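You operate a simulated robot arm through the tools that you are given. There is no shell and no other tool.

You are at the controls of a simulated robot arm. One attempt, no reset.

Task
Sort the brown and white envelopes, set the dial to the next round and raise the flag.
Fine: each in the sorter slot of its room; leave the third envelope.

Only the result counts: the job must be done as asked and must still hold three seconds after the hand-in. Knocking over, shifting, dropping, spilling or breaking anything else fails it.

Robot
A 7-joint arm with a two-finger parallel gripper, fixed in place. Base frame: the origin is at the foot of the arm, x ahead of it, y to its left, z up; the work surface is at about z = 0.88. Readings come in m, rad, newtons and seconds.
Its first joint turns from -2.897 to 2.897 rad. Payload 4.4 kg.
The tool frame sits at the grasp point between the pads (the TCP): z along the fingers, y along the line on which they close. The tips reach 0.023 m beyond it. Largest opening 0.094 m; finger width 0.038, thickness 0.01; the body of the gripper, 0.054 by 0.096 m, starts 0.039 m behind the TCP.
Orientation is that of the tool frame in the base frame, as a unit quaternion [w, x, y, z]. With the fingers straight down and closing along the base's y, the tool's x points along the base's -x, its y along +y and its z along -z.

Tools
- The arm moves only by the tool jog_arm. Its argument "commands" is a list of rows, each a list of 7 numbers: the turn, a rotation vector about the tool's x, y, z in rad, then the shift along the tool's x, y, z in m, then the opening in per cent of the stroke, from 0 (shut) to 100 (fully open). In form: [[ax, ay, az, tx, ty, tz, fingers], ...]. A call has 1 to 20 rows; each row is the pose to reach, as a shift and turn from the pose commanded when the call began, along the tool's axes at that moment. A row lasts 0.2 s, in which the tool goes at most 0.05 m and 0.15 rad; a call with a longer step from one row to the next is refused whole, and so is a gripper value outside its range. A pose out of reach is approached as far as the arm can. The call stops where the force on the tool passes 50 N (or 10 N more than at its start, if that is more) or the arm is blocked; 0.2 s more then pass. The fingers move at their own pace (about 0.072 m/s each) and stop on an object; they squeeze with about 21 N. The grip force told is the motor's: it shows also when the fingers shut on nothing. Time passes only in rows, and 0.2 s behind the last, so rows that repeat a pose let the fingers close. The reply holds the time, the measured pose of the TCP, the force on the tool along the base axes, the opening and the grip force, in the units named above and with some noise, with the torque about the TCP (base axes, N m) and any sound that the robot's microphone picked up.
- Cameras (640 x 400 px; columns grow to the right, rows downward): "scene" is fixed at [0.2199, 0.6486, 1.6593]; the picture's right is [-0.71, -0.70, 0.00], its down [-0.30, 0.30, -0.91] and it looks along [0.63, -0.65, -0.42] (base axes); focal length 356 px, centre (320, 200). "wrist" rides on the gripper at [0.086, 0.016, -0.074] in the tool frame; the picture's right is [-0.18, 0.98, 0.00], its down [-0.58, -0.11, -0.81] and it looks along [-0.79, -0.15, 0.59] (tool axes); focal length 243 px, centre (320, 200). There is no depth. A picture from a camera that has moved, and an enlarged one, comes with that camera's place and axes in the base frame and with its lens.
- grab_frame(camera): a new picture of that camera. The clock stands still meanwhile.
- zoom(camera, box): a new picture of the part [left, top, right, bottom] of that camera's present view, enlarged. The clock stands still meanwhile.
- sign_off(): hands the job in; it is judged then, once.

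Nothing tells you positions but the pictures and the camera data. Unless the task says otherwise, let go and move clear before handing in.

The tools are called as a command line: name --pt "numbers of a row" for each row, then --argument value for the rest, lists and objects as JSON in quotes. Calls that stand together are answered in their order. jog_arm: Moves the arm, as the interface text tells. Its arguments: {"type":"object","properties":{"commands":{"type":"array","items":{"type":"array","items":{"type":"number"}}}},"required":["commands"]} The other tools are called the same way: grab_frame (camera) takes a picture; zoom (camera, box) takes an enlarged picture of a part of a camera's view; sign_off () hands the job in.

At the start:

```text
time_s: 0.0
eef_pos: [0.71, -0.1006, 1.2605]
orientation: [0.0, 0.0, 1.0, 0.001]
ft_force: [-0.4, 0.5, 0.2]
wrist_torque: [0.01, -0.02, 0.02]
opening: 0.094
finger_force: 0.1
```

scene: 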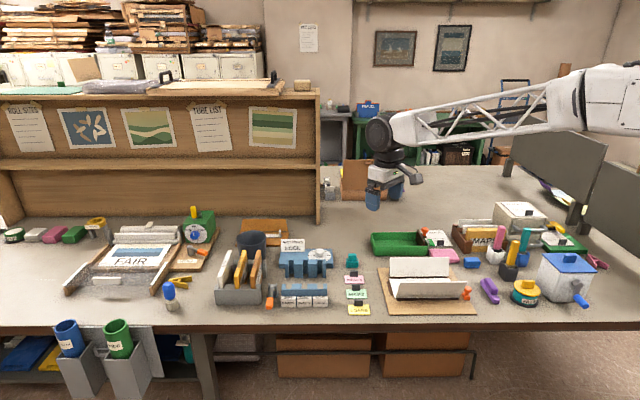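
wrist: 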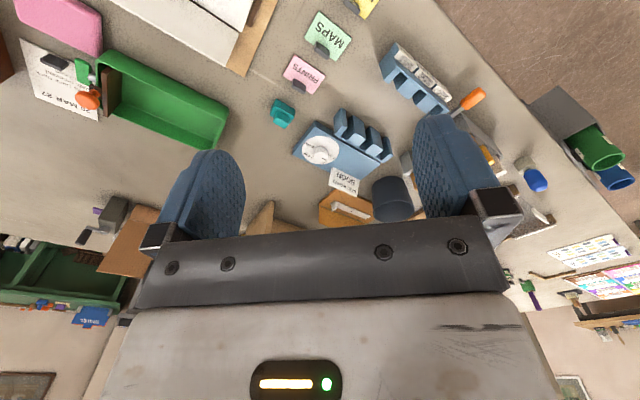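

I see a cluttered workbench with an envelope rack, a blue dial device, a sorter with slots, and papers on the shelf. I will zoom in on several parts to read the labels and find things.

zoom --camera "scene" --box '[200, 210, 380, 322]'

zoom --camera "scene" --box '[0, 90, 320, 290]'

zoom --camera "scene" --box '[360, 190, 620, 320]'

zoom --camera "wrist" --box '[260, 20, 580, 220]'

```text
3.56 times, centred on (290, 266) of scene
camera zoom: at [0.2199, 0.6486, 1.6593], right [-0.71, -0.7, 0.0], down [-0.3, 0.3, -0.91], along [0.63, -0.65, -0.42], focal length 1266 px, centre (427, -35)
```

zoom: 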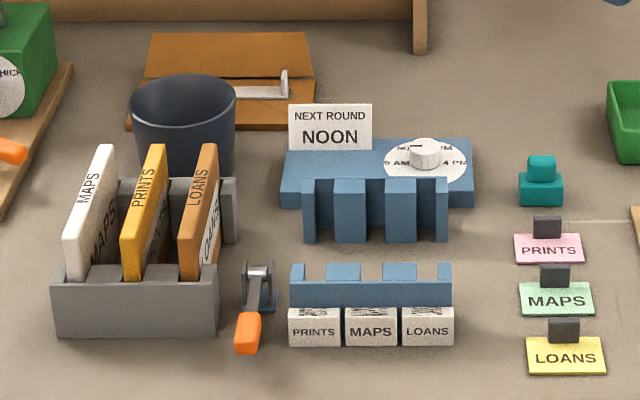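

```text
2.00 times, centred on (160, 190) of scene
camera zoom: at [0.2199, 0.6486, 1.6593], right [-0.71, -0.7, 0.0], down [-0.3, 0.3, -0.91], along [0.63, -0.65, -0.42], focal length 712 px, centre (640, 220)
```

zoom: 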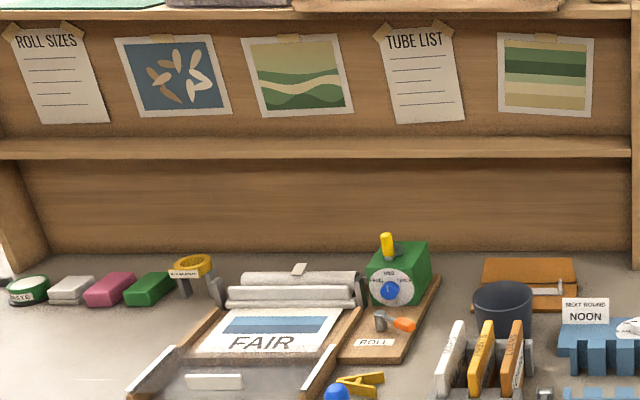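

```text
2.46 times, centred on (490, 255) of scene
camera zoom: at [0.2199, 0.6486, 1.6593], right [-0.71, -0.7, 0.0], down [-0.3, 0.3, -0.91], along [0.63, -0.65, -0.42], focal length 876 px, centre (-98, 65)
```

zoom: 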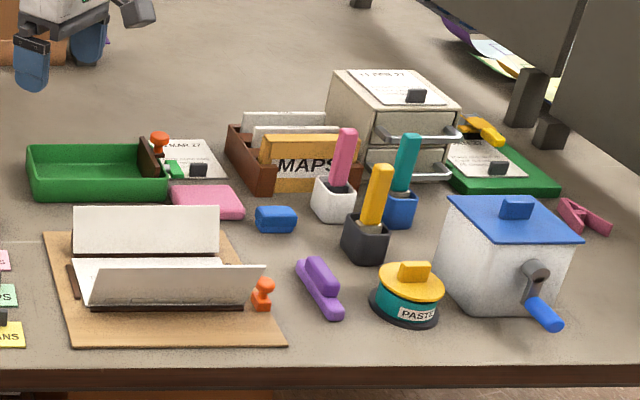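

```text
2.00 times, centred on (420, 120) of wrist
camera zoom: at [0.6231, -0.0842, 1.3343], right [0.18, 0.98, 0.0], down [0.58, -0.11, 0.81], along [0.79, -0.15, -0.59], focal length 485 px, centre (120, 360)
```

zoom: 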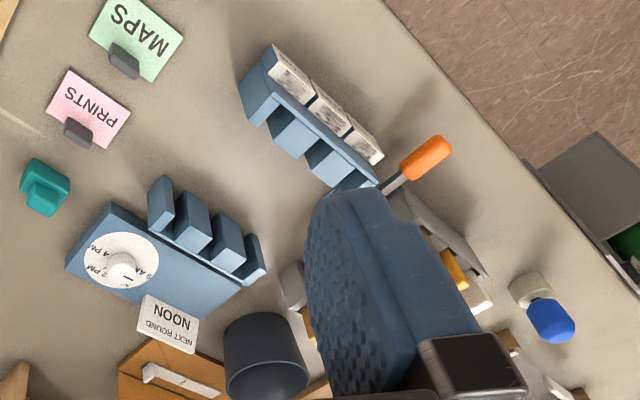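

The brown envelope reads LOANS, the white MAPS and the yellow PRINTS. The sorter slots read PRINTS, MAPS, LOANS, the card reads NOON, and the flag seems to be the orange lever between rack and sorter. I will move the hand sideways to get a closer, unobstructed wrist view.

jog_arm --pt "0 0 0 0 0.05 0 100" --pt "0 0 0 0 0.1 0 100" --pt "0 0 0 0 0.15 0 100" --pt "0 0 0 0 0.2 0 100" --pt "0 0 0 0 0.25 0 100" --pt "0 0 0 0 0.3 0 100" --pt "0 0 0 0 0.3 0 100"

grab_frame --camera "wrist"

grab_frame --camera "scene"

```text
time_s: 1.6
eef_pos: [0.7096, 0.2001, 1.2607]
orientation: [0.0, 0.0, 1.0, -0.001]
ft_force: [-0.1, 0.7, 0.4]
wrist_torque: [0.02, -0.01, 0.0]
opening: 0.0936
finger_force: 0.0
```

```text
taken
camera wrist: at [0.6225, 0.2179, 1.335], right [0.18, 0.98, 0.0], down [0.58, -0.11, 0.81], along [0.79, -0.15, -0.59], focal length 243 px, centre (320, 200)
```

wrist: 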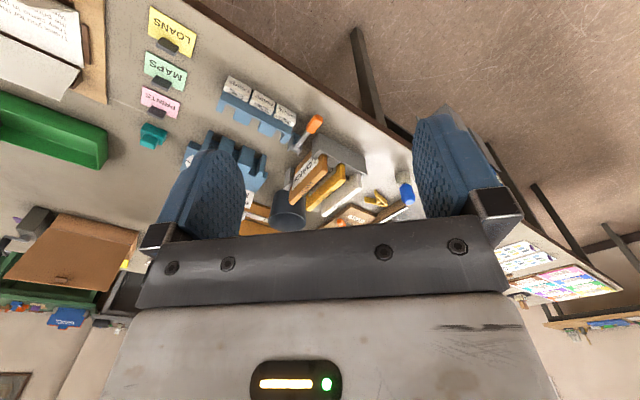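

```text
taken
```

scene: 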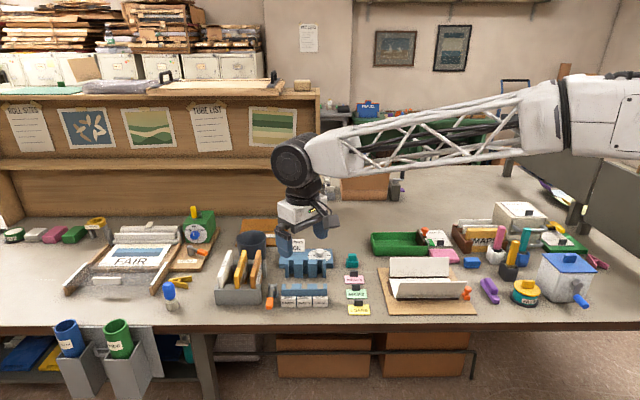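

zoom --camera "wrist" --box '[190, 60, 430, 235]'

zoom --camera "wrist" --box '[280, 100, 400, 220]'

zoom --camera "scene" --box '[205, 220, 285, 320]'

zoom --camera "scene" --box '[270, 225, 370, 320]'

```text
2.29 times, centred on (310, 148) of wrist
camera zoom: at [0.6225, 0.2179, 1.335], right [0.18, 0.98, 0.0], down [0.58, -0.11, 0.81], along [0.79, -0.15, -0.59], focal length 555 px, centre (343, 320)
```

zoom: 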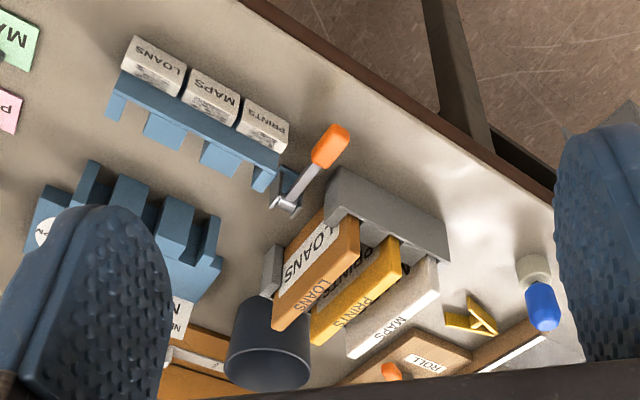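

```text
3.33 times, centred on (340, 160) of wrist
camera zoom: at [0.6225, 0.2179, 1.335], right [0.18, 0.98, 0.0], down [0.58, -0.11, 0.81], along [0.79, -0.15, -0.59], focal length 809 px, centre (253, 333)
```

zoom: 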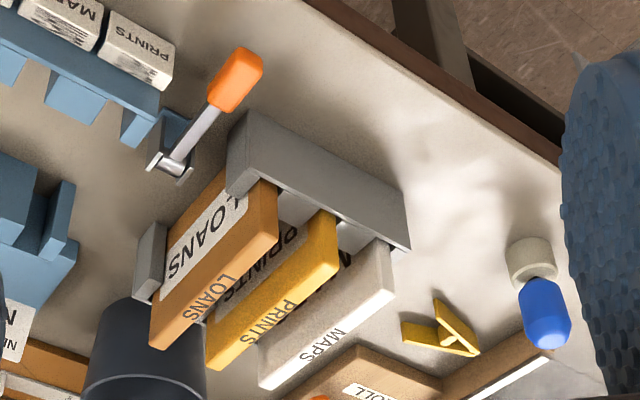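

```text
4.00 times, centred on (245, 270) of scene
camera zoom: at [0.2199, 0.6486, 1.6593], right [-0.71, -0.7, 0.0], down [-0.3, 0.3, -0.91], along [0.63, -0.65, -0.42], focal length 1424 px, centre (620, -80)
```

zoom: 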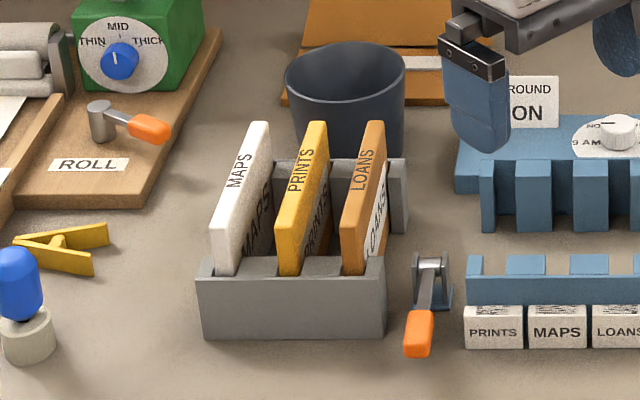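

```text
4.21 times, centred on (320, 272) of scene
camera zoom: at [0.2199, 0.6486, 1.6593], right [-0.71, -0.7, 0.0], down [-0.3, 0.3, -0.91], along [0.63, -0.65, -0.42], focal length 1499 px, centre (320, -105)
```

zoom: 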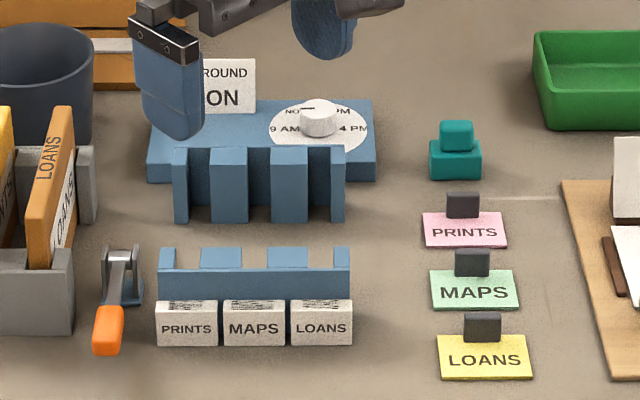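

The rack stands near (1.05, 0.17) and the white envelope is far out, close to the limit of reach. I will test how far the arm can go out at a safe height with the tool pointing down.

jog_arm --pt "0 0 0 -0.05 0 0 100" --pt "0 0 0 -0.1 0 0 100" --pt "0 0 0 -0.15 0 0 100" --pt "0 0 0 -0.2 0 0 100" --pt "0 0 0 -0.25 0 0 100" --pt "0 0 0 -0.3 0 0 100" --pt "0 0 0 -0.35 0 0 100" --pt "0 0 0 -0.38 0 0 100" --pt "0 0 0 -0.38 0 0 100"

grab_frame --camera "wrist"

grab_frame --camera "scene"

```text
time_s: 3.6
eef_pos: [1.0903, 0.1979, 1.259]
orientation: [0.0, 0.0, 1.0, 0.0]
ft_force: [0.7, -0.8, -0.1]
wrist_torque: [0.01, 0.01, 0.0]
opening: 0.0941
finger_force: 0.0
```

```text
taken
camera wrist: at [1.0028, 0.2152, 1.3338], right [0.18, 0.98, 0.0], down [0.58, -0.11, 0.81], along [0.79, -0.15, -0.59], focal length 243 px, centre (320, 200)
```

wrist: 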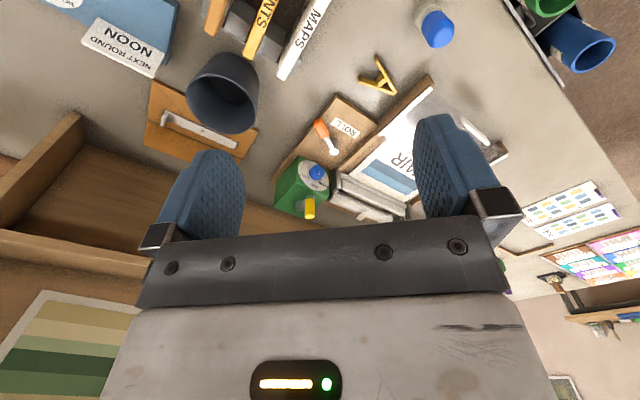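

```text
taken
```

scene: 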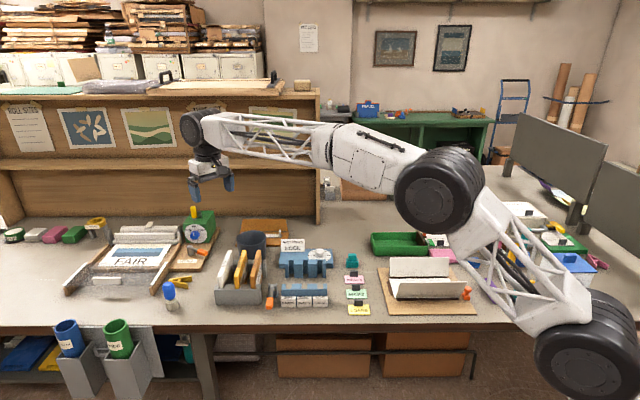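

The arm reaches out here without trouble. I will turn the hand 45° so that the fingers close across the envelopes, then shift and look again.

jog_arm --pt "0 0 0.131 0 0 0 100" --pt "0 0 0.262 0 0 0 100" --pt "0 0 0.393 0 0 0 100" --pt "0 0 0.524 0 0 0 100" --pt "0 0 0.655 0 0 0 100" --pt "0 0 0.785 0 0 0 100" --pt "0 0 0.785 0 0 0 100"

grab_frame --camera "wrist"

grab_frame --camera "scene"

```text
time_s: 5.2
eef_pos: [1.0908, 0.1995, 1.2595]
orientation: [0.0, 0.382, 0.924, 0.0]
ft_force: [-0.1, 0.0, 0.0]
wrist_torque: [0.03, -0.02, -0.01]
opening: 0.0939
finger_force: 0.1
```

```text
taken
camera wrist: at [1.0397, 0.2723, 1.3341], right [0.83, 0.56, 0.0], down [0.33, -0.49, 0.81], along [0.46, -0.67, -0.59], focal length 243 px, centre (320, 200)
```

wrist: 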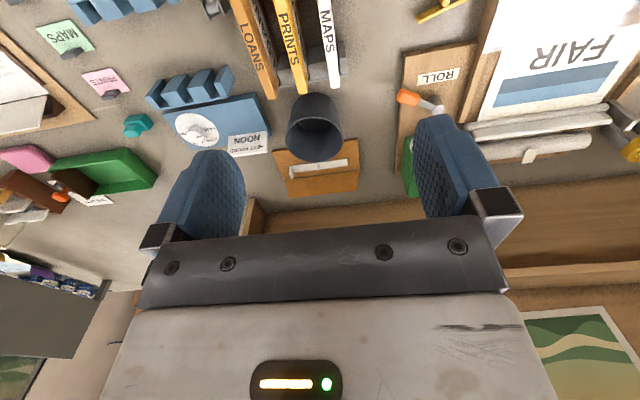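

```text
taken
```

scene: 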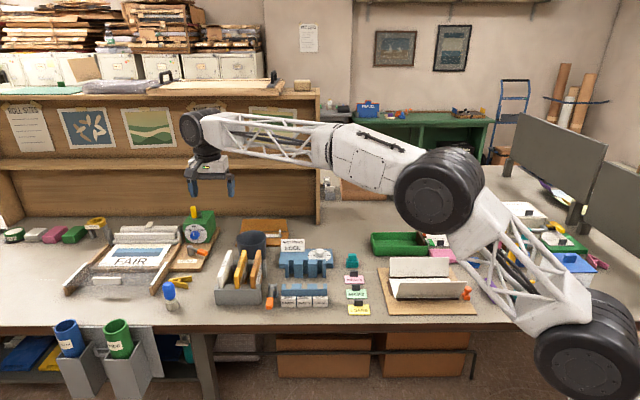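

The fingers now line up with the envelopes. I will back the hand toward the table edge so the wrist camera sees the rack and the sorter between the fingers.

jog_arm --pt "0 0 0 0.04 -0.02 0 100" --pt "0 0 0 0.08 -0.04 0 100" --pt "0 0 0 0.12 -0.06 0 100" --pt "0 0 0 0.16 -0.08 0 100" --pt "0 0 0 0.2 -0.1 0 100" --pt "0 0 0 0.2 -0.1 0 100"

grab_frame --camera "wrist"

zoom --camera "wrist" --box '[240, 60, 420, 200]'

zoom --camera "wrist" --box '[100, 30, 300, 180]'

```text
time_s: 6.6
eef_pos: [0.8767, 0.2686, 1.2598]
orientation: [0.0, 0.382, 0.924, 0.0]
ft_force: [0.2, 0.7, 0.1]
wrist_torque: [0.02, -0.01, -0.01]
opening: 0.0938
finger_force: 0.0
```

```text
taken
camera wrist: at [0.8262, 0.3432, 1.3342], right [0.82, 0.57, 0.0], down [0.33, -0.49, 0.81], along [0.46, -0.66, -0.59], focal length 243 px, centre (320, 200)
```

wrist: 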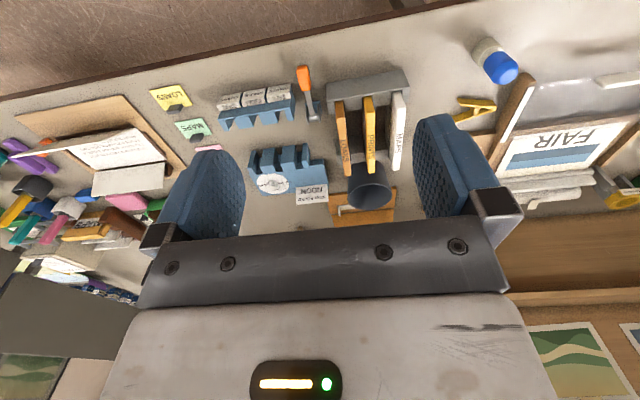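

```text
2.86 times, centred on (330, 130) of wrist
camera zoom: at [0.8262, 0.3432, 1.3342], right [0.82, 0.57, 0.0], down [0.33, -0.49, 0.81], along [0.46, -0.66, -0.59], focal length 693 px, centre (291, 400)
```

zoom: 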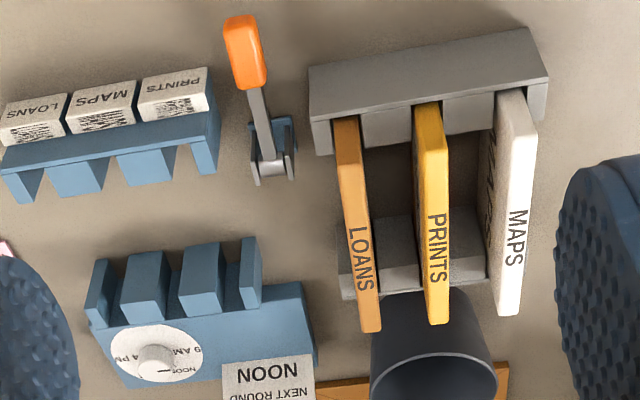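

```text
2.67 times, centred on (200, 105) of wrist
camera zoom: at [0.8262, 0.3432, 1.3342], right [0.82, 0.57, 0.0], down [0.33, -0.49, 0.81], along [0.46, -0.66, -0.59], focal length 647 px, centre (640, 453)
```

zoom: 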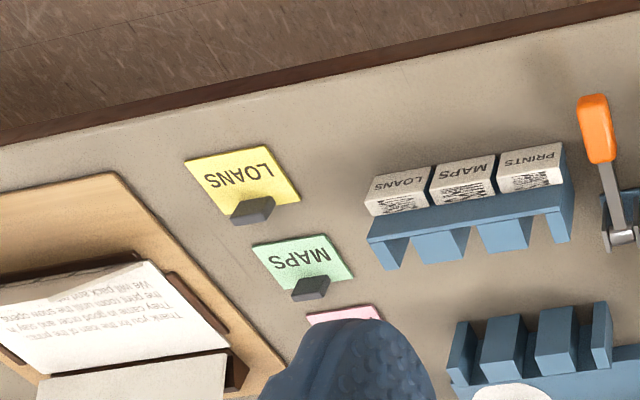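

The brown envelope runs roughly from (0.987, 0.163) to (1.094, 0.058), and the white from (1.057, 0.231) to (1.165, 0.131), tops near z = 0.985. Next I will zoom in on the dial, the sorter and the flag for finer measurements.

zoom --camera "scene" --box '[295, 235, 345, 275]'

zoom --camera "scene" --box '[272, 235, 340, 315]'

zoom --camera "scene" --box '[210, 245, 285, 315]'

zoom --camera "wrist" --box '[240, 135, 340, 210]'

zoom --camera "wrist" --box '[280, 60, 340, 130]'

```text
10.00 times, centred on (320, 255) of scene
camera zoom: at [0.2199, 0.6486, 1.6593], right [-0.71, -0.7, 0.0], down [-0.3, 0.3, -0.91], along [0.63, -0.65, -0.42], focal length 3559 px, centre (320, -350)
```

zoom: 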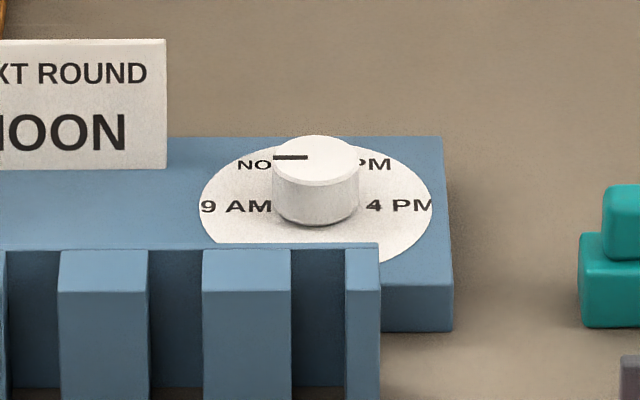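

```text
5.00 times, centred on (306, 275) of scene
camera zoom: at [0.2199, 0.6486, 1.6593], right [-0.71, -0.7, 0.0], down [-0.3, 0.3, -0.91], along [0.63, -0.65, -0.42], focal length 1780 px, centre (390, -175)
```

zoom: 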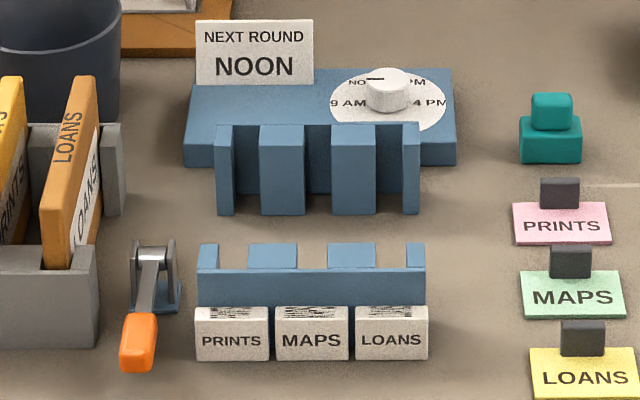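

```text
5.71 times, centred on (248, 280) of scene
camera zoom: at [0.2199, 0.6486, 1.6593], right [-0.71, -0.7, 0.0], down [-0.3, 0.3, -0.91], along [0.63, -0.65, -0.42], focal length 2034 px, centre (734, -257)
```

zoom: 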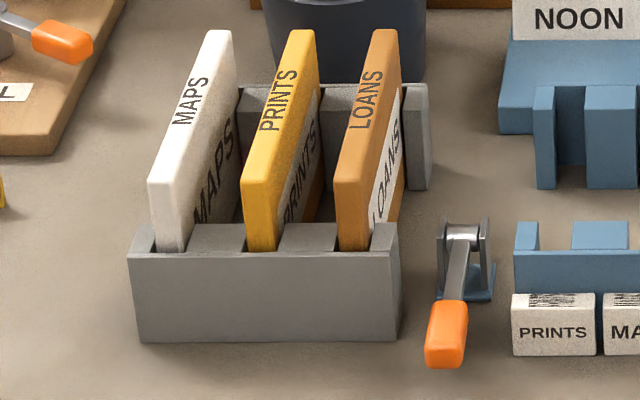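

```text
5.33 times, centred on (290, 172) of wrist
camera zoom: at [0.8262, 0.3432, 1.3342], right [0.82, 0.57, 0.0], down [0.33, -0.49, 0.81], along [0.46, -0.66, -0.59], focal length 1294 px, centre (480, 347)
```

zoom: 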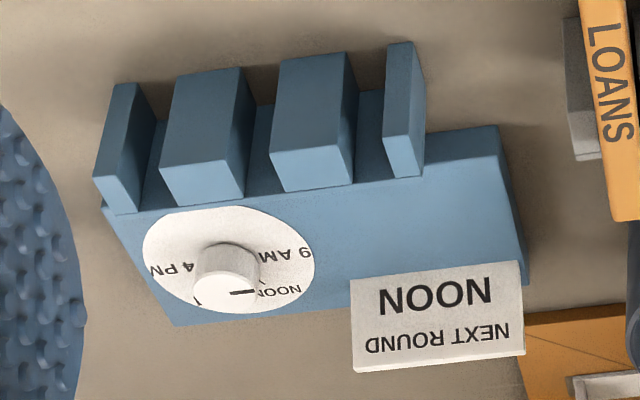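

```text
5.71 times, centred on (310, 95) of wrist
camera zoom: at [0.8262, 0.3432, 1.3342], right [0.82, 0.57, 0.0], down [0.33, -0.49, 0.81], along [0.46, -0.66, -0.59], focal length 1386 px, centre (377, 800)
```

zoom: 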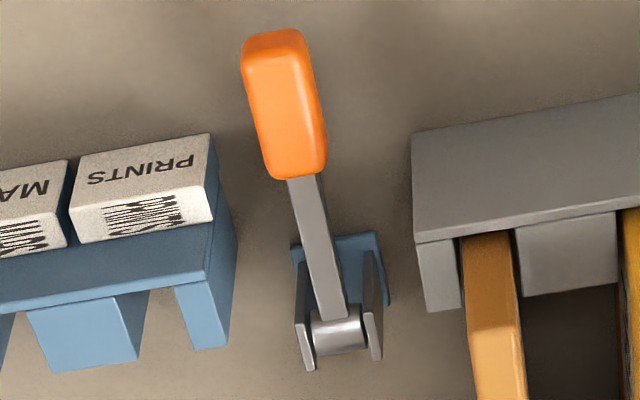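

The dial's mark points to 9 AM and must go to NOON, which is 60° clockwise from above. I take the knob to be at (1.0115, -0.157), about 28 mm wide, with its top at z = 0.919, so I will go above it first and turn it before loading the sorter.

jog_arm --pt "0 0 -0.05 -0.036 -0.0187 0 55" --pt "0 0 -0.1 -0.072 -0.0374 0 55" --pt "0 0 -0.15 -0.108 -0.0561 0 55" --pt "0 0 -0.2 -0.144 -0.0748 0 55" --pt "0 0 -0.25 -0.18 -0.0935 0.02 55" --pt "0 0 -0.3 -0.216 -0.1122 0.04 55" --pt "0 0 -0.35 -0.252 -0.1309 0.07 55" --pt "0 0 -0.4 -0.288 -0.1496 0.1 55" --pt "0 0 -0.45 -0.324 -0.1683 0.13 55" --pt "0 0 -0.5 -0.36 -0.187 0.15 55" --pt "0 0 -0.52 -0.3962 -0.2056 0.16 55" --pt "0 0 -0.52 -0.3962 -0.2056 0.16 55"

grab_frame --camera "scene"

grab_frame --camera "wrist"

```text
refused: row 7 steps farther than a row can; nothing moved
```

```text
taken
```

scene: 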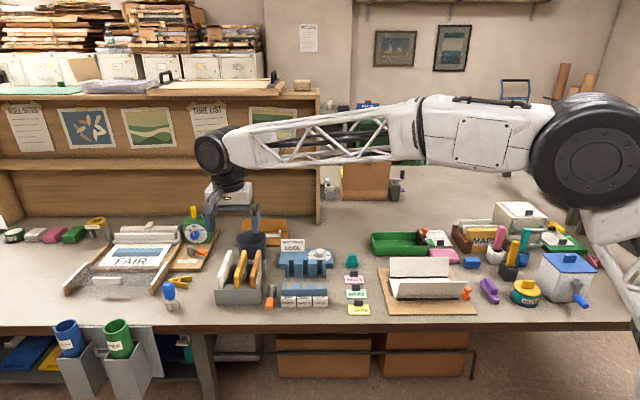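

```text
taken
camera wrist: at [0.8262, 0.3432, 1.3342], right [0.82, 0.57, 0.0], down [0.33, -0.49, 0.81], along [0.46, -0.66, -0.59], focal length 243 px, centre (320, 200)
```

wrist: 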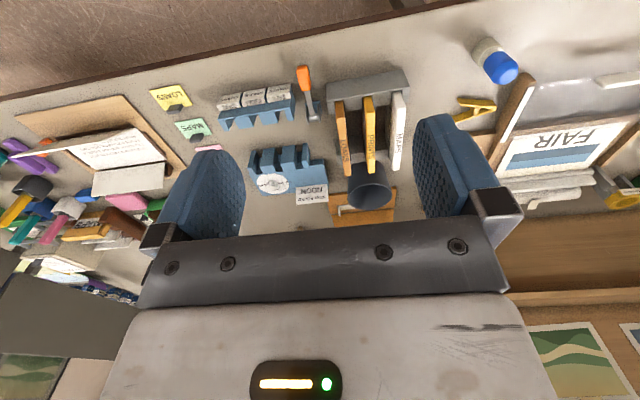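

The call was refused because one row stepped too far, so nothing has changed. I will repeat the move to above the knob in smaller steps.

jog_arm --pt "0 0 -0.05 -0.036 -0.0187 0 55" --pt "0 0 -0.1 -0.072 -0.0374 0 55" --pt "0 0 -0.15 -0.108 -0.0561 0 55" --pt "0 0 -0.2 -0.144 -0.0748 0 55" --pt "0 0 -0.25 -0.18 -0.0935 0.02 55" --pt "0 0 -0.3 -0.216 -0.1122 0.04 55" --pt "0 0 -0.35 -0.252 -0.1309 0.06 55" --pt "0 0 -0.4 -0.288 -0.1496 0.08 55" --pt "0 0 -0.45 -0.324 -0.1683 0.1 55" --pt "0 0 -0.5 -0.36 -0.187 0.12 55" --pt "0 0 -0.52 -0.3962 -0.2056 0.14 55" --pt "0 0 -0.52 -0.3962 -0.2056 0.16 55" --pt "0 0 -0.52 -0.3962 -0.2056 0.16 55"

grab_frame --camera "scene"

grab_frame --camera "wrist"

```text
time_s: 9.4
eef_pos: [1.0149, -0.1566, 1.1006]
orientation: [-0.001, 0.132, 0.991, -0.001]
ft_force: [-0.5, 0.3, 0.4]
wrist_torque: [-0.01, -0.01, -0.02]
opening: 0.0518
finger_force: 0.1
```

```text
taken
```

scene: 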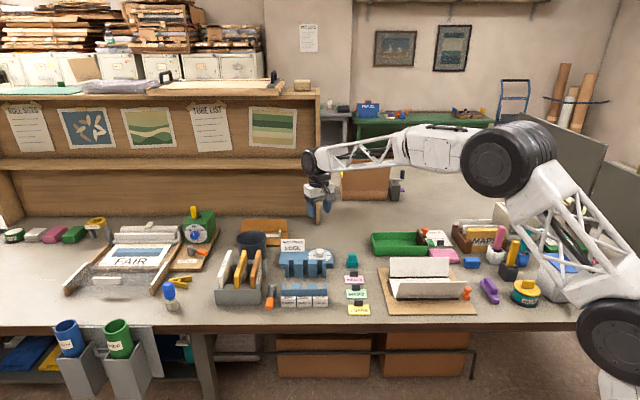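

```text
taken
camera wrist: at [0.9344, -0.1172, 1.1744], right [0.43, 0.9, 0.0], down [0.53, -0.26, 0.81], along [0.73, -0.35, -0.59], focal length 243 px, centre (320, 200)
```

wrist: 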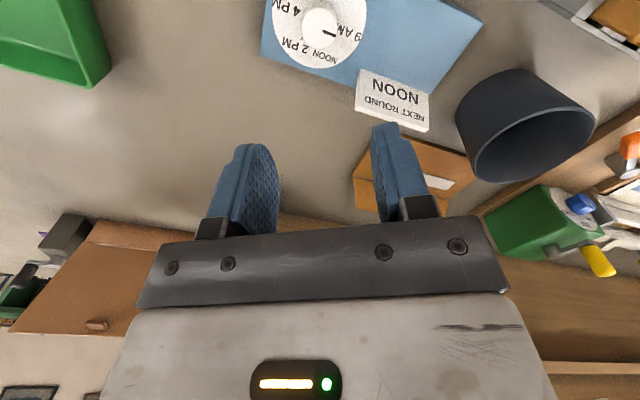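

I am above and slightly behind the knob, and the dial is at the top of the wrist view. I will zoom to refine the knob's position.

zoom --camera "wrist" --box '[250, 0, 390, 90]'

zoom --camera "scene" --box '[285, 170, 355, 275]'

```text
4.44 times, centred on (320, 45) of wrist
camera zoom: at [0.9344, -0.1172, 1.1744], right [0.43, 0.9, 0.0], down [0.53, -0.26, 0.81], along [0.73, -0.35, -0.59], focal length 1078 px, centre (320, 889)
```

zoom: 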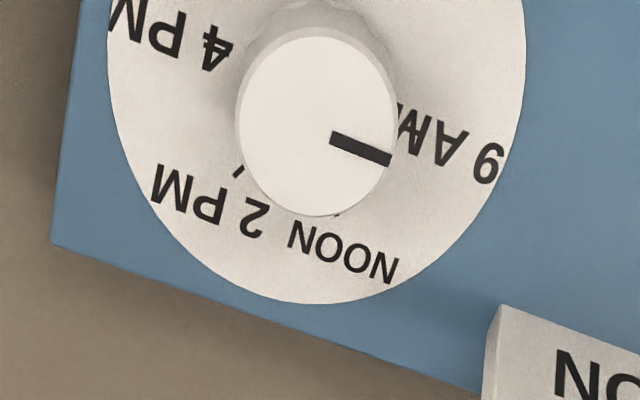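

```text
3.81 times, centred on (320, 222) of scene
camera zoom: at [0.2199, 0.6486, 1.6593], right [-0.71, -0.7, 0.0], down [-0.3, 0.3, -0.91], along [0.63, -0.65, -0.42], focal length 1356 px, centre (320, 114)
```

zoom: 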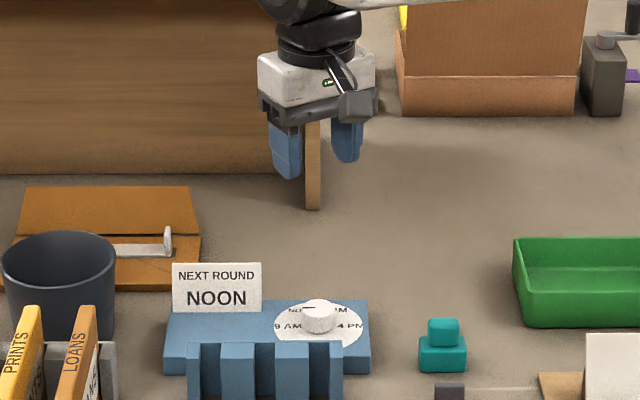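

The knob's centre is confirmed at about (1.0115, -0.156). I will go down in steps with the fingers open around it.

jog_arm --pt "0 0 0 0.0034 -0.0003 0.03 55" --pt "0 0 0 0.0034 -0.0003 0.06 55" --pt "0 0 0 0.0034 -0.0003 0.09 55" --pt "0 0 0 0.0034 -0.0003 0.12 55" --pt "0 0 0 0.0034 -0.0003 0.14 55" --pt "0 0 0 0.0034 -0.0003 0.14 55" --pt "0 0 0 0.0034 -0.0003 0.14 55"

zoom --camera "scene" --box '[285, 200, 355, 275]'

grab_frame --camera "wrist"

```text
time_s: 11.0
eef_pos: [1.0105, -0.1545, 0.9609]
orientation: [0.0, 0.131, 0.991, 0.0]
ft_force: [0.2, -0.7, 0.4]
wrist_torque: [0.01, 0.0, 0.02]
opening: 0.0516
finger_force: 0.1
```

```text
5.33 times, centred on (320, 238) of scene
camera zoom: at [0.2199, 0.6486, 1.6593], right [-0.71, -0.7, 0.0], down [-0.3, 0.3, -0.91], along [0.63, -0.65, -0.42], focal length 1898 px, centre (320, 0)
```

zoom: 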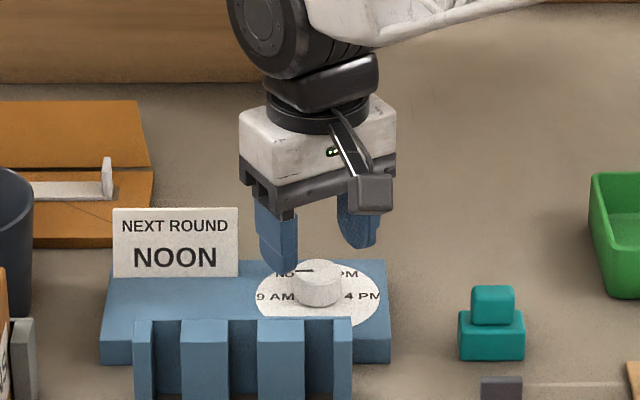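

```text
taken
camera wrist: at [0.9302, -0.1156, 1.0342], right [0.43, 0.9, 0.0], down [0.53, -0.26, 0.81], along [0.73, -0.35, -0.59], focal length 243 px, centre (320, 200)
```

wrist: 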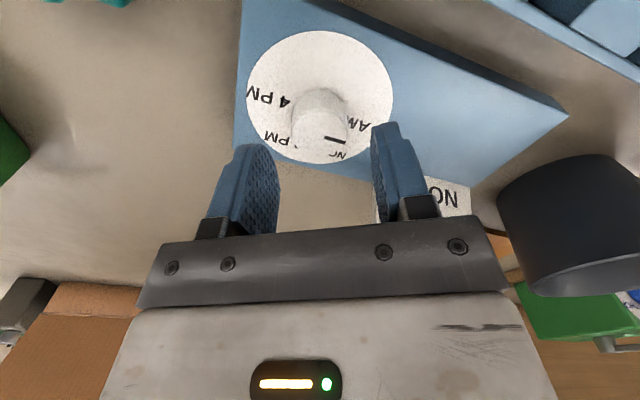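

The fingers straddle the knob. I will go down the last 3 cm and close on it.

jog_arm --pt "0 0 0 0 -0.001 0.012 55" --pt "0 0 0 0 -0.001 0.024 55" --pt "0 0 0 0 -0.001 0.032 55" --pt "0 0 0 0 -0.001 0.032 40" --pt "0 0 0 0 -0.001 0.032 20" --pt "0 0 0 0 -0.001 0.032 0" --pt "0 0 0 0 -0.001 0.032 0" --pt "0 0 0 0 -0.001 0.032 0"

zoom --camera "scene" --box '[285, 200, 355, 275]'

zoom --camera "wrist" --box '[220, 60, 420, 230]'

```text
time_s: 12.8
eef_pos: [1.0096, -0.1545, 0.9282]
orientation: [-0.001, 0.132, 0.991, 0.0]
ft_force: [6.7, 13.2, -5.8]
wrist_torque: [-0.32, -0.37, 0.02]
opening: 0.0344
finger_force: 45.1
```

```text
5.33 times, centred on (320, 238) of scene
camera zoom: at [0.2199, 0.6486, 1.6593], right [-0.71, -0.7, 0.0], down [-0.3, 0.3, -0.91], along [0.63, -0.65, -0.42], focal length 1898 px, centre (320, 0)
```

zoom: 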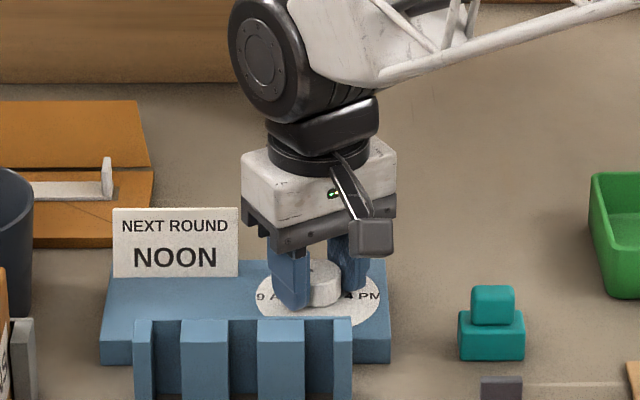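

```text
2.35 times, centred on (320, 145) of wrist
camera zoom: at [0.9296, -0.116, 1.002], right [0.43, 0.9, 0.0], down [0.53, -0.26, 0.81], along [0.73, -0.35, -0.59], focal length 571 px, centre (320, 329)
```

zoom: 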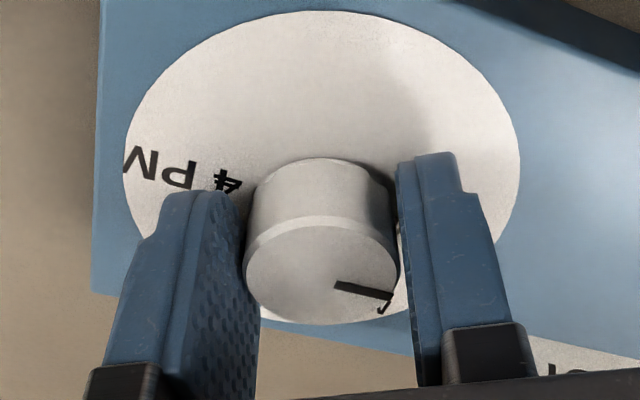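

The knob is gripped with an opening of 0.034, but there is some side load on the tool. I will nudge the hand to relieve it before turning.

jog_arm --pt "0 0 0 0 0.001 0 0" --pt "0 0 0 0 0.001 0 0"

```text
time_s: 13.4
eef_pos: [1.0093, -0.1558, 0.9281]
orientation: [0.0, 0.133, 0.991, 0.0]
ft_force: [-0.3, 1.6, -6.0]
wrist_torque: [0.32, -0.67, 0.01]
opening: 0.0344
finger_force: 44.6
```

The side load is gone. Now I will turn the knob 60° clockwise.

jog_arm --pt "0 0 0.1 0 0 0 0" --pt "0 0 0.2 0 0 0 0" --pt "0 0 0.3 0 0 0 0" --pt "0 0 0.4 0 0 0 0" --pt "0 0 0.5 0 0 0 0" --pt "0 0 0.6 0 0 0 0" --pt "0 0 0.7 0 0 0 0" --pt "0 0 0.8 0 0 0 0" --pt "0 0 0.9 0 0 0 0" --pt "0 0 1.0 0 0 0 0" --pt "0 0 1.047 0 0 0 0" --pt "0 0 1.047 0 0 0 0"

zoom --camera "scene" --box '[285, 200, 355, 275]'

zoom --camera "wrist" --box '[220, 60, 420, 230]'

```text
time_s: 15.6
eef_pos: [1.0113, -0.1544, 0.9276]
orientation: [0.0, 0.586, 0.81, 0.001]
ft_force: [12.4, 6.0, -4.3]
wrist_torque: [-0.08, 0.32, 0.02]
opening: 0.0343
finger_force: 45.2
stopped in row 11: the force on the tool passed its limit at 52 N (the readings are from after the stop); the commanded pose is now the measured one
```

```text
5.33 times, centred on (320, 238) of scene
camera zoom: at [0.2199, 0.6486, 1.6593], right [-0.71, -0.7, 0.0], down [-0.3, 0.3, -0.91], along [0.63, -0.65, -0.42], focal length 1898 px, centre (320, 0)
```

zoom: 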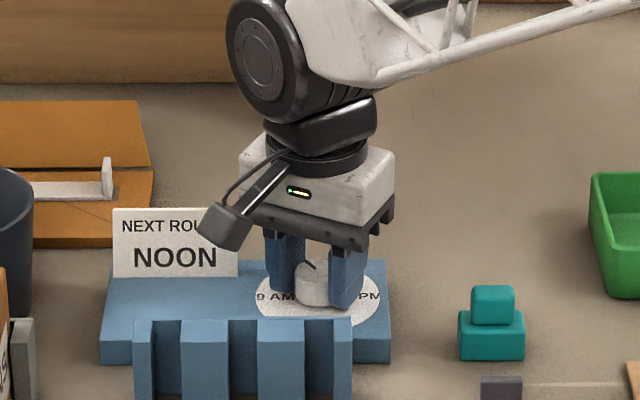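

```text
2.35 times, centred on (320, 145) of wrist
camera zoom: at [0.9981, -0.0659, 1.002], right [0.99, 0.13, 0.0], down [0.08, -0.59, 0.81], along [0.11, -0.8, -0.59], focal length 571 px, centre (320, 329)
```

zoom: 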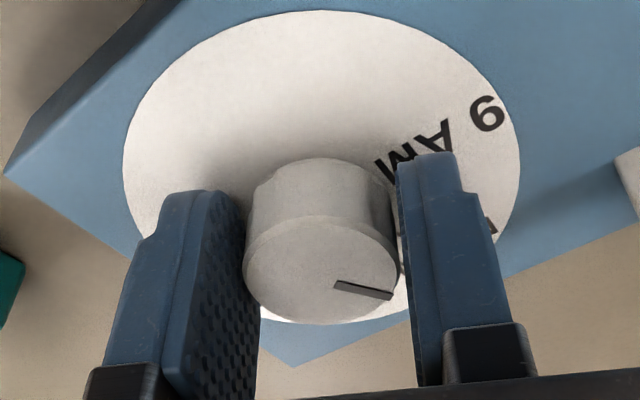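

The knob has turned about 56° with the fingers before the side load stopped it. I will relieve the load and turn the last few degrees.

jog_arm --pt "0 0 0 0 0.001 0 0" --pt "0 0 0 0 0.0015 0 0" --pt "0 0 0.03 0 0.002 0 0" --pt "0 0 0.065 0 0.002 0 0" --pt "0 0 0.065 0 0.002 0 0"

zoom --camera "scene" --box '[300, 240, 340, 270]'

```text
time_s: 16.8
eef_pos: [1.0112, -0.1537, 0.9286]
orientation: [-0.002, 0.613, 0.79, -0.001]
ft_force: [-16.4, 1.5, 6.4]
wrist_torque: [-0.26, 0.11, -0.01]
opening: 0.0344
finger_force: 44.6
stopped in row 5: the force on the tool passed its limit at 51 N (the readings are from after the stop); the commanded pose is now the measured one
```

```text
13.33 times, centred on (320, 255) of scene
camera zoom: at [0.2199, 0.6486, 1.6593], right [-0.71, -0.7, 0.0], down [-0.3, 0.3, -0.91], along [0.63, -0.65, -0.42], focal length 4746 px, centre (320, -533)
```

zoom: 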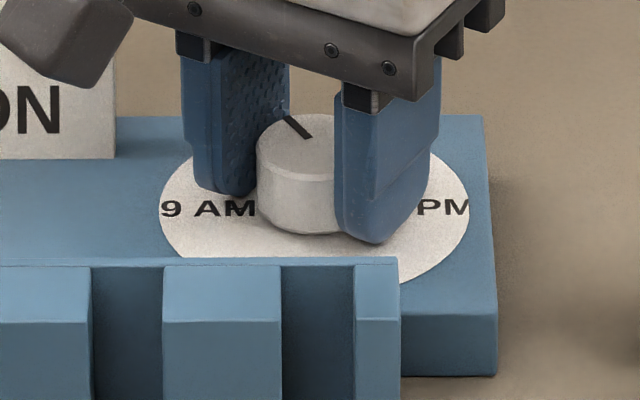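

The total turn is now about 60°, so I will open the fingers and rise to check the dial.

jog_arm --pt "0 0 0 0 0 0 30" --pt "0 0 0 0 0 0 50" --pt "0 0 0 0 0 0 55" --pt "0 0 0 0 0 -0.03 55" --pt "0 0 0 0 0 -0.07 55" --pt "0 0 0 0 0 -0.11 55" --pt "0 0 0 0 0 -0.15 55" --pt "0 0 0 0 0 -0.17 55" --pt "0 0 0 0 0 -0.17 55"

zoom --camera "scene" --box '[300, 240, 340, 270]'

grab_frame --camera "wrist"

```text
time_s: 18.8
eef_pos: [1.011, -0.1529, 1.0969]
orientation: [-0.001, 0.613, 0.79, 0.0]
ft_force: [-0.4, 0.2, 0.8]
wrist_torque: [-0.04, 0.01, 0.03]
opening: 0.0517
finger_force: 0.0
```

```text
13.33 times, centred on (320, 255) of scene
camera zoom: at [0.2199, 0.6486, 1.6593], right [-0.71, -0.7, 0.0], down [-0.3, 0.3, -0.91], along [0.63, -0.65, -0.42], focal length 4746 px, centre (320, -533)
```

zoom: 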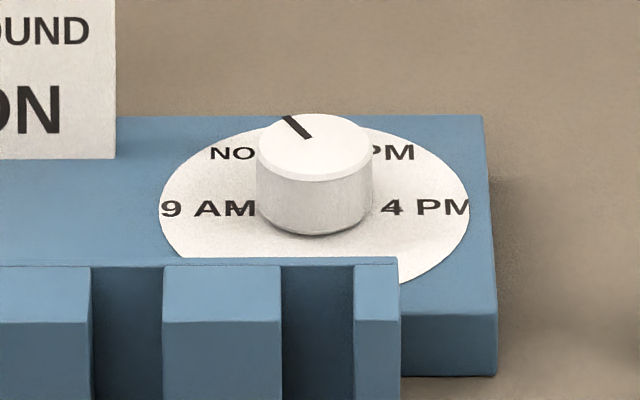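

```text
taken
camera wrist: at [1.0054, -0.0656, 1.1723], right [1.0, 0.07, 0.0], down [0.04, -0.59, 0.81], along [0.05, -0.8, -0.59], focal length 243 px, centre (320, 200)
```

wrist: 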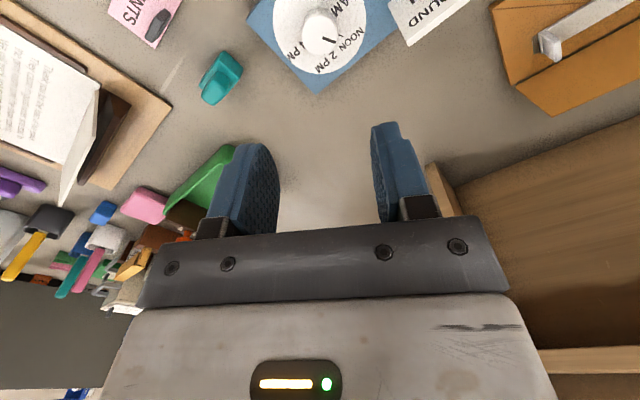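

zoom --camera "wrist" --box '[260, 0, 380, 90]'

zoom --camera "scene" --box '[308, 243, 328, 258]'

```text
4.44 times, centred on (320, 45) of wrist
camera zoom: at [1.0054, -0.0656, 1.1723], right [1.0, 0.07, 0.0], down [0.04, -0.59, 0.81], along [0.05, -0.8, -0.59], focal length 1078 px, centre (320, 889)
```

zoom: 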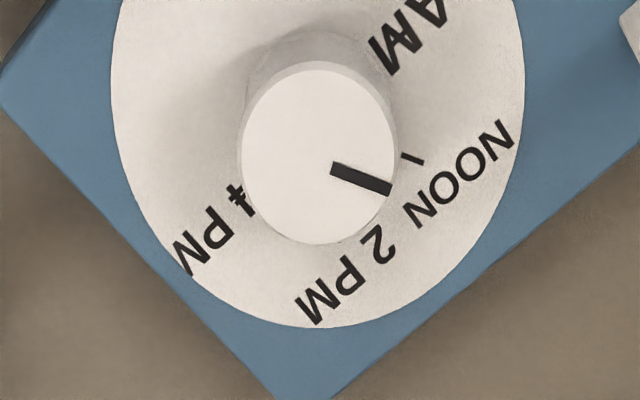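

```text
16.00 times, centred on (318, 250) of scene
camera zoom: at [0.2199, 0.6486, 1.6593], right [-0.71, -0.7, 0.0], down [-0.3, 0.3, -0.91], along [0.63, -0.65, -0.42], focal length 5695 px, centre (352, -608)
```

zoom: 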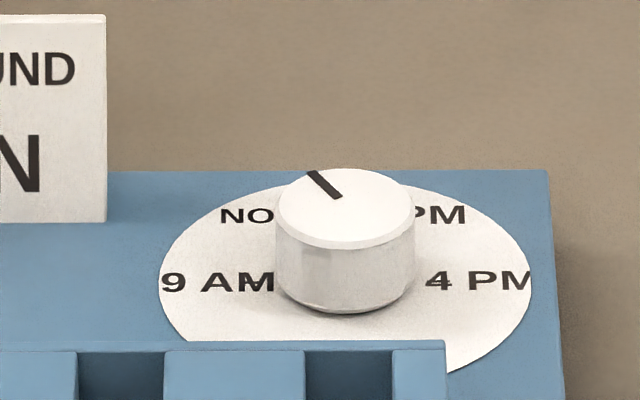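

The mark now points at the NOON tick, so the dial is set. Next I will move above the brown envelope, with the hand turned back to 45°.

jog_arm --pt "0 0 -0.06 0 0 -0.04 55" --pt "0 0 -0.13 0.035 0.0131 -0.06 55" --pt "0 0 -0.2 0.07 0.0262 -0.06 55" --pt "0 0 -0.27 0.105 0.0393 -0.06 55" --pt "0 0 -0.34 0.14 0.0524 -0.06 55" --pt "0 0 -0.41 0.175 0.0655 -0.06 55" --pt "0 0 -0.48 0.21 0.0786 -0.06 55" --pt "0 0 -0.534 0.2458 0.092 -0.06 55" --pt "0 0 -0.534 0.2458 0.092 -0.06 55"

zoom --camera "scene" --box '[200, 190, 290, 320]'

grab_frame --camera "wrist"

```text
time_s: 20.8
eef_pos: [1.0397, 0.1068, 1.1574]
orientation: [-0.001, 0.382, 0.924, -0.001]
ft_force: [-0.1, -0.2, 0.6]
wrist_torque: [-0.03, 0.02, 0.0]
opening: 0.0517
finger_force: 0.0
```

```text
3.08 times, centred on (245, 255) of scene
camera zoom: at [0.2199, 0.6486, 1.6593], right [-0.71, -0.7, 0.0], down [-0.3, 0.3, -0.91], along [0.63, -0.65, -0.42], focal length 1095 px, centre (551, 31)
```

zoom: 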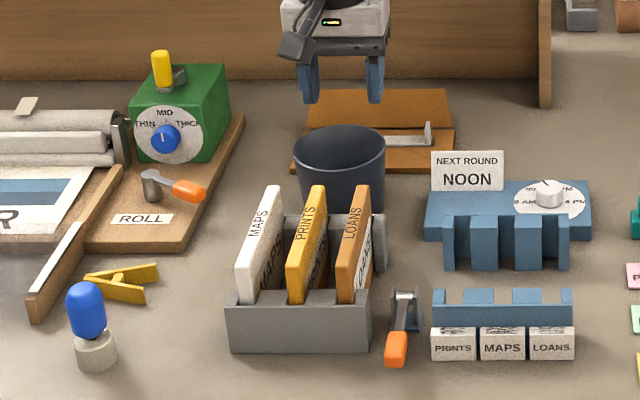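

```text
taken
camera wrist: at [0.9885, 0.1809, 1.2324], right [0.82, 0.57, 0.0], down [0.34, -0.49, 0.81], along [0.46, -0.66, -0.59], focal length 243 px, centre (320, 200)
```

wrist: 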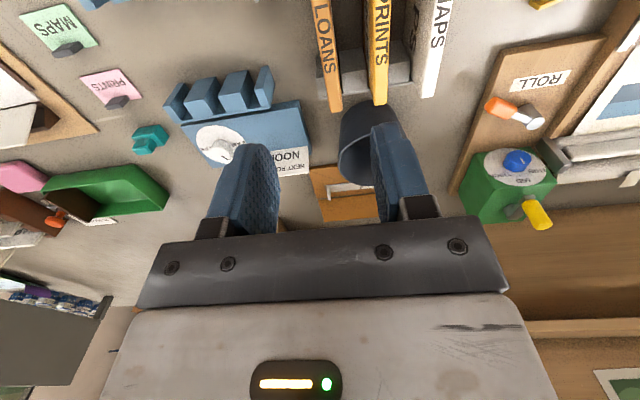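

I am above the brown envelope, and a point below the TCP should show in column 320 of the wrist view. I will zoom to check the sideways alignment.

zoom --camera "wrist" --box '[270, 0, 390, 120]'

zoom --camera "scene" --box '[225, 245, 275, 300]'

```text
3.33 times, centred on (330, 60) of wrist
camera zoom: at [0.9885, 0.1809, 1.2324], right [0.82, 0.57, 0.0], down [0.34, -0.49, 0.81], along [0.46, -0.66, -0.59], focal length 809 px, centre (287, 667)
```

zoom: 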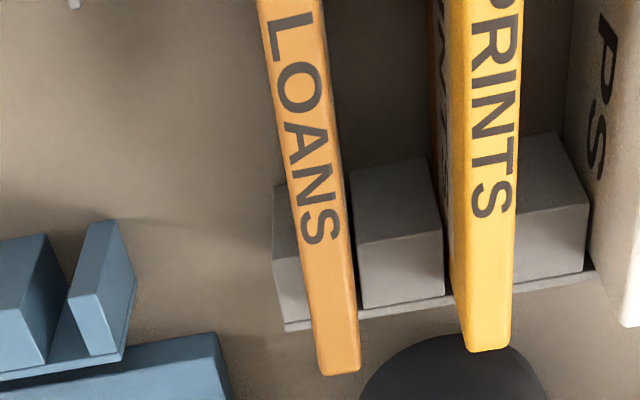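

```text
7.27 times, centred on (250, 272) of scene
camera zoom: at [0.2199, 0.6486, 1.6593], right [-0.71, -0.7, 0.0], down [-0.3, 0.3, -0.91], along [0.63, -0.65, -0.42], focal length 2588 px, centre (829, -327)
```

zoom: 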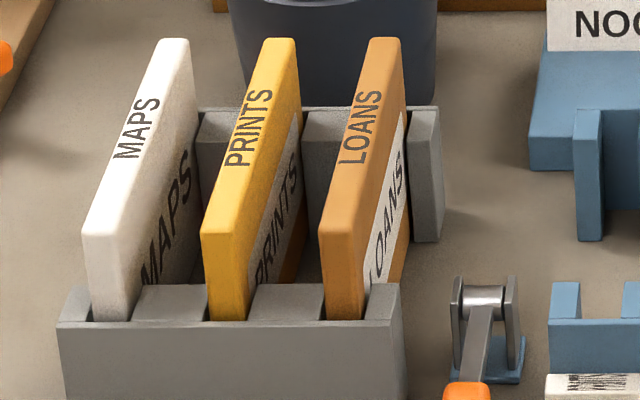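

The brown envelope lies about 5.7 mm to the tool's +y side of where I am. I will correct that, narrow the opening a little and go down part way for another check.

jog_arm --pt "0 0 0 0 0.0057 0 45" --pt "0 0 0 0 0.0057 0.04 45" --pt "0 0 0 0 0.0057 0.08 45" --pt "0 0 0 0 0.0057 0.12 45" --pt "0 0 0 0 0.0057 0.135 45" --pt "0 0 0 0 0.0057 0.135 45" --pt "0 0 0 0 0.0057 0.135 45"

grab_frame --camera "wrist"

zoom --camera "scene" --box '[200, 210, 290, 310]'

```text
time_s: 22.4
eef_pos: [1.0437, 0.1112, 1.0224]
orientation: [-0.001, 0.383, 0.924, 0.0]
ft_force: [-0.1, 0.1, 0.3]
wrist_torque: [0.01, 0.01, -0.01]
opening: 0.0425
finger_force: 0.0
```

```text
taken
camera wrist: at [0.9926, 0.1851, 1.0973], right [0.82, 0.57, 0.0], down [0.34, -0.49, 0.81], along [0.45, -0.66, -0.59], focal length 243 px, centre (320, 200)
```

wrist: 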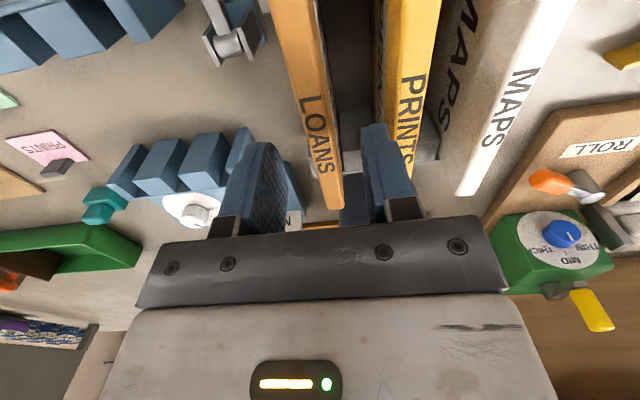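

```text
4.00 times, centred on (245, 260) of scene
camera zoom: at [0.2199, 0.6486, 1.6593], right [-0.71, -0.7, 0.0], down [-0.3, 0.3, -0.91], along [0.63, -0.65, -0.42], focal length 1424 px, centre (620, -40)
```

zoom: 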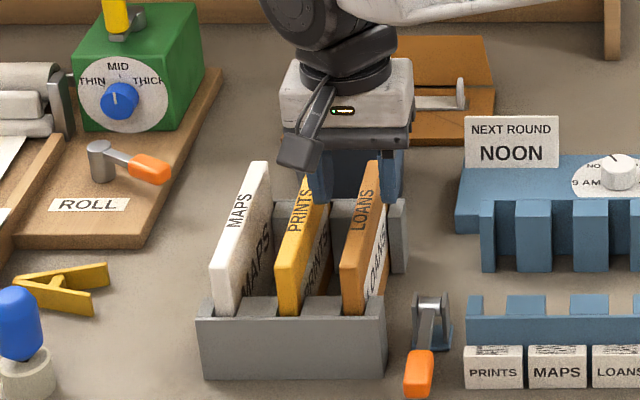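

The fingers are now about 4 cm above the envelope's top and nearly centred. I will zoom once more to trim the sideways offset.

zoom --camera "wrist" --box '[240, 60, 400, 220]'

```text
2.50 times, centred on (320, 140) of wrist
camera zoom: at [0.9926, 0.1851, 1.0973], right [0.82, 0.57, 0.0], down [0.34, -0.49, 0.81], along [0.45, -0.66, -0.59], focal length 606 px, centre (320, 350)
```

zoom: 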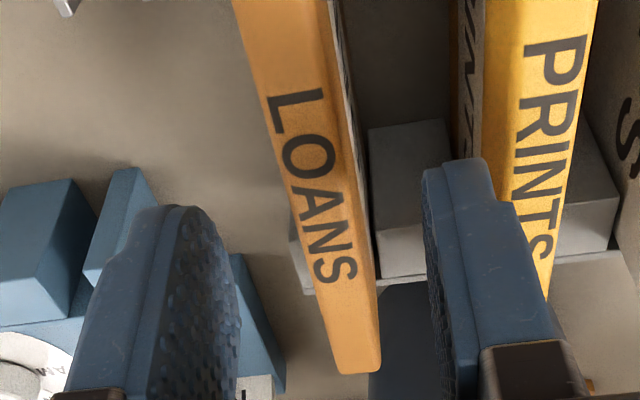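

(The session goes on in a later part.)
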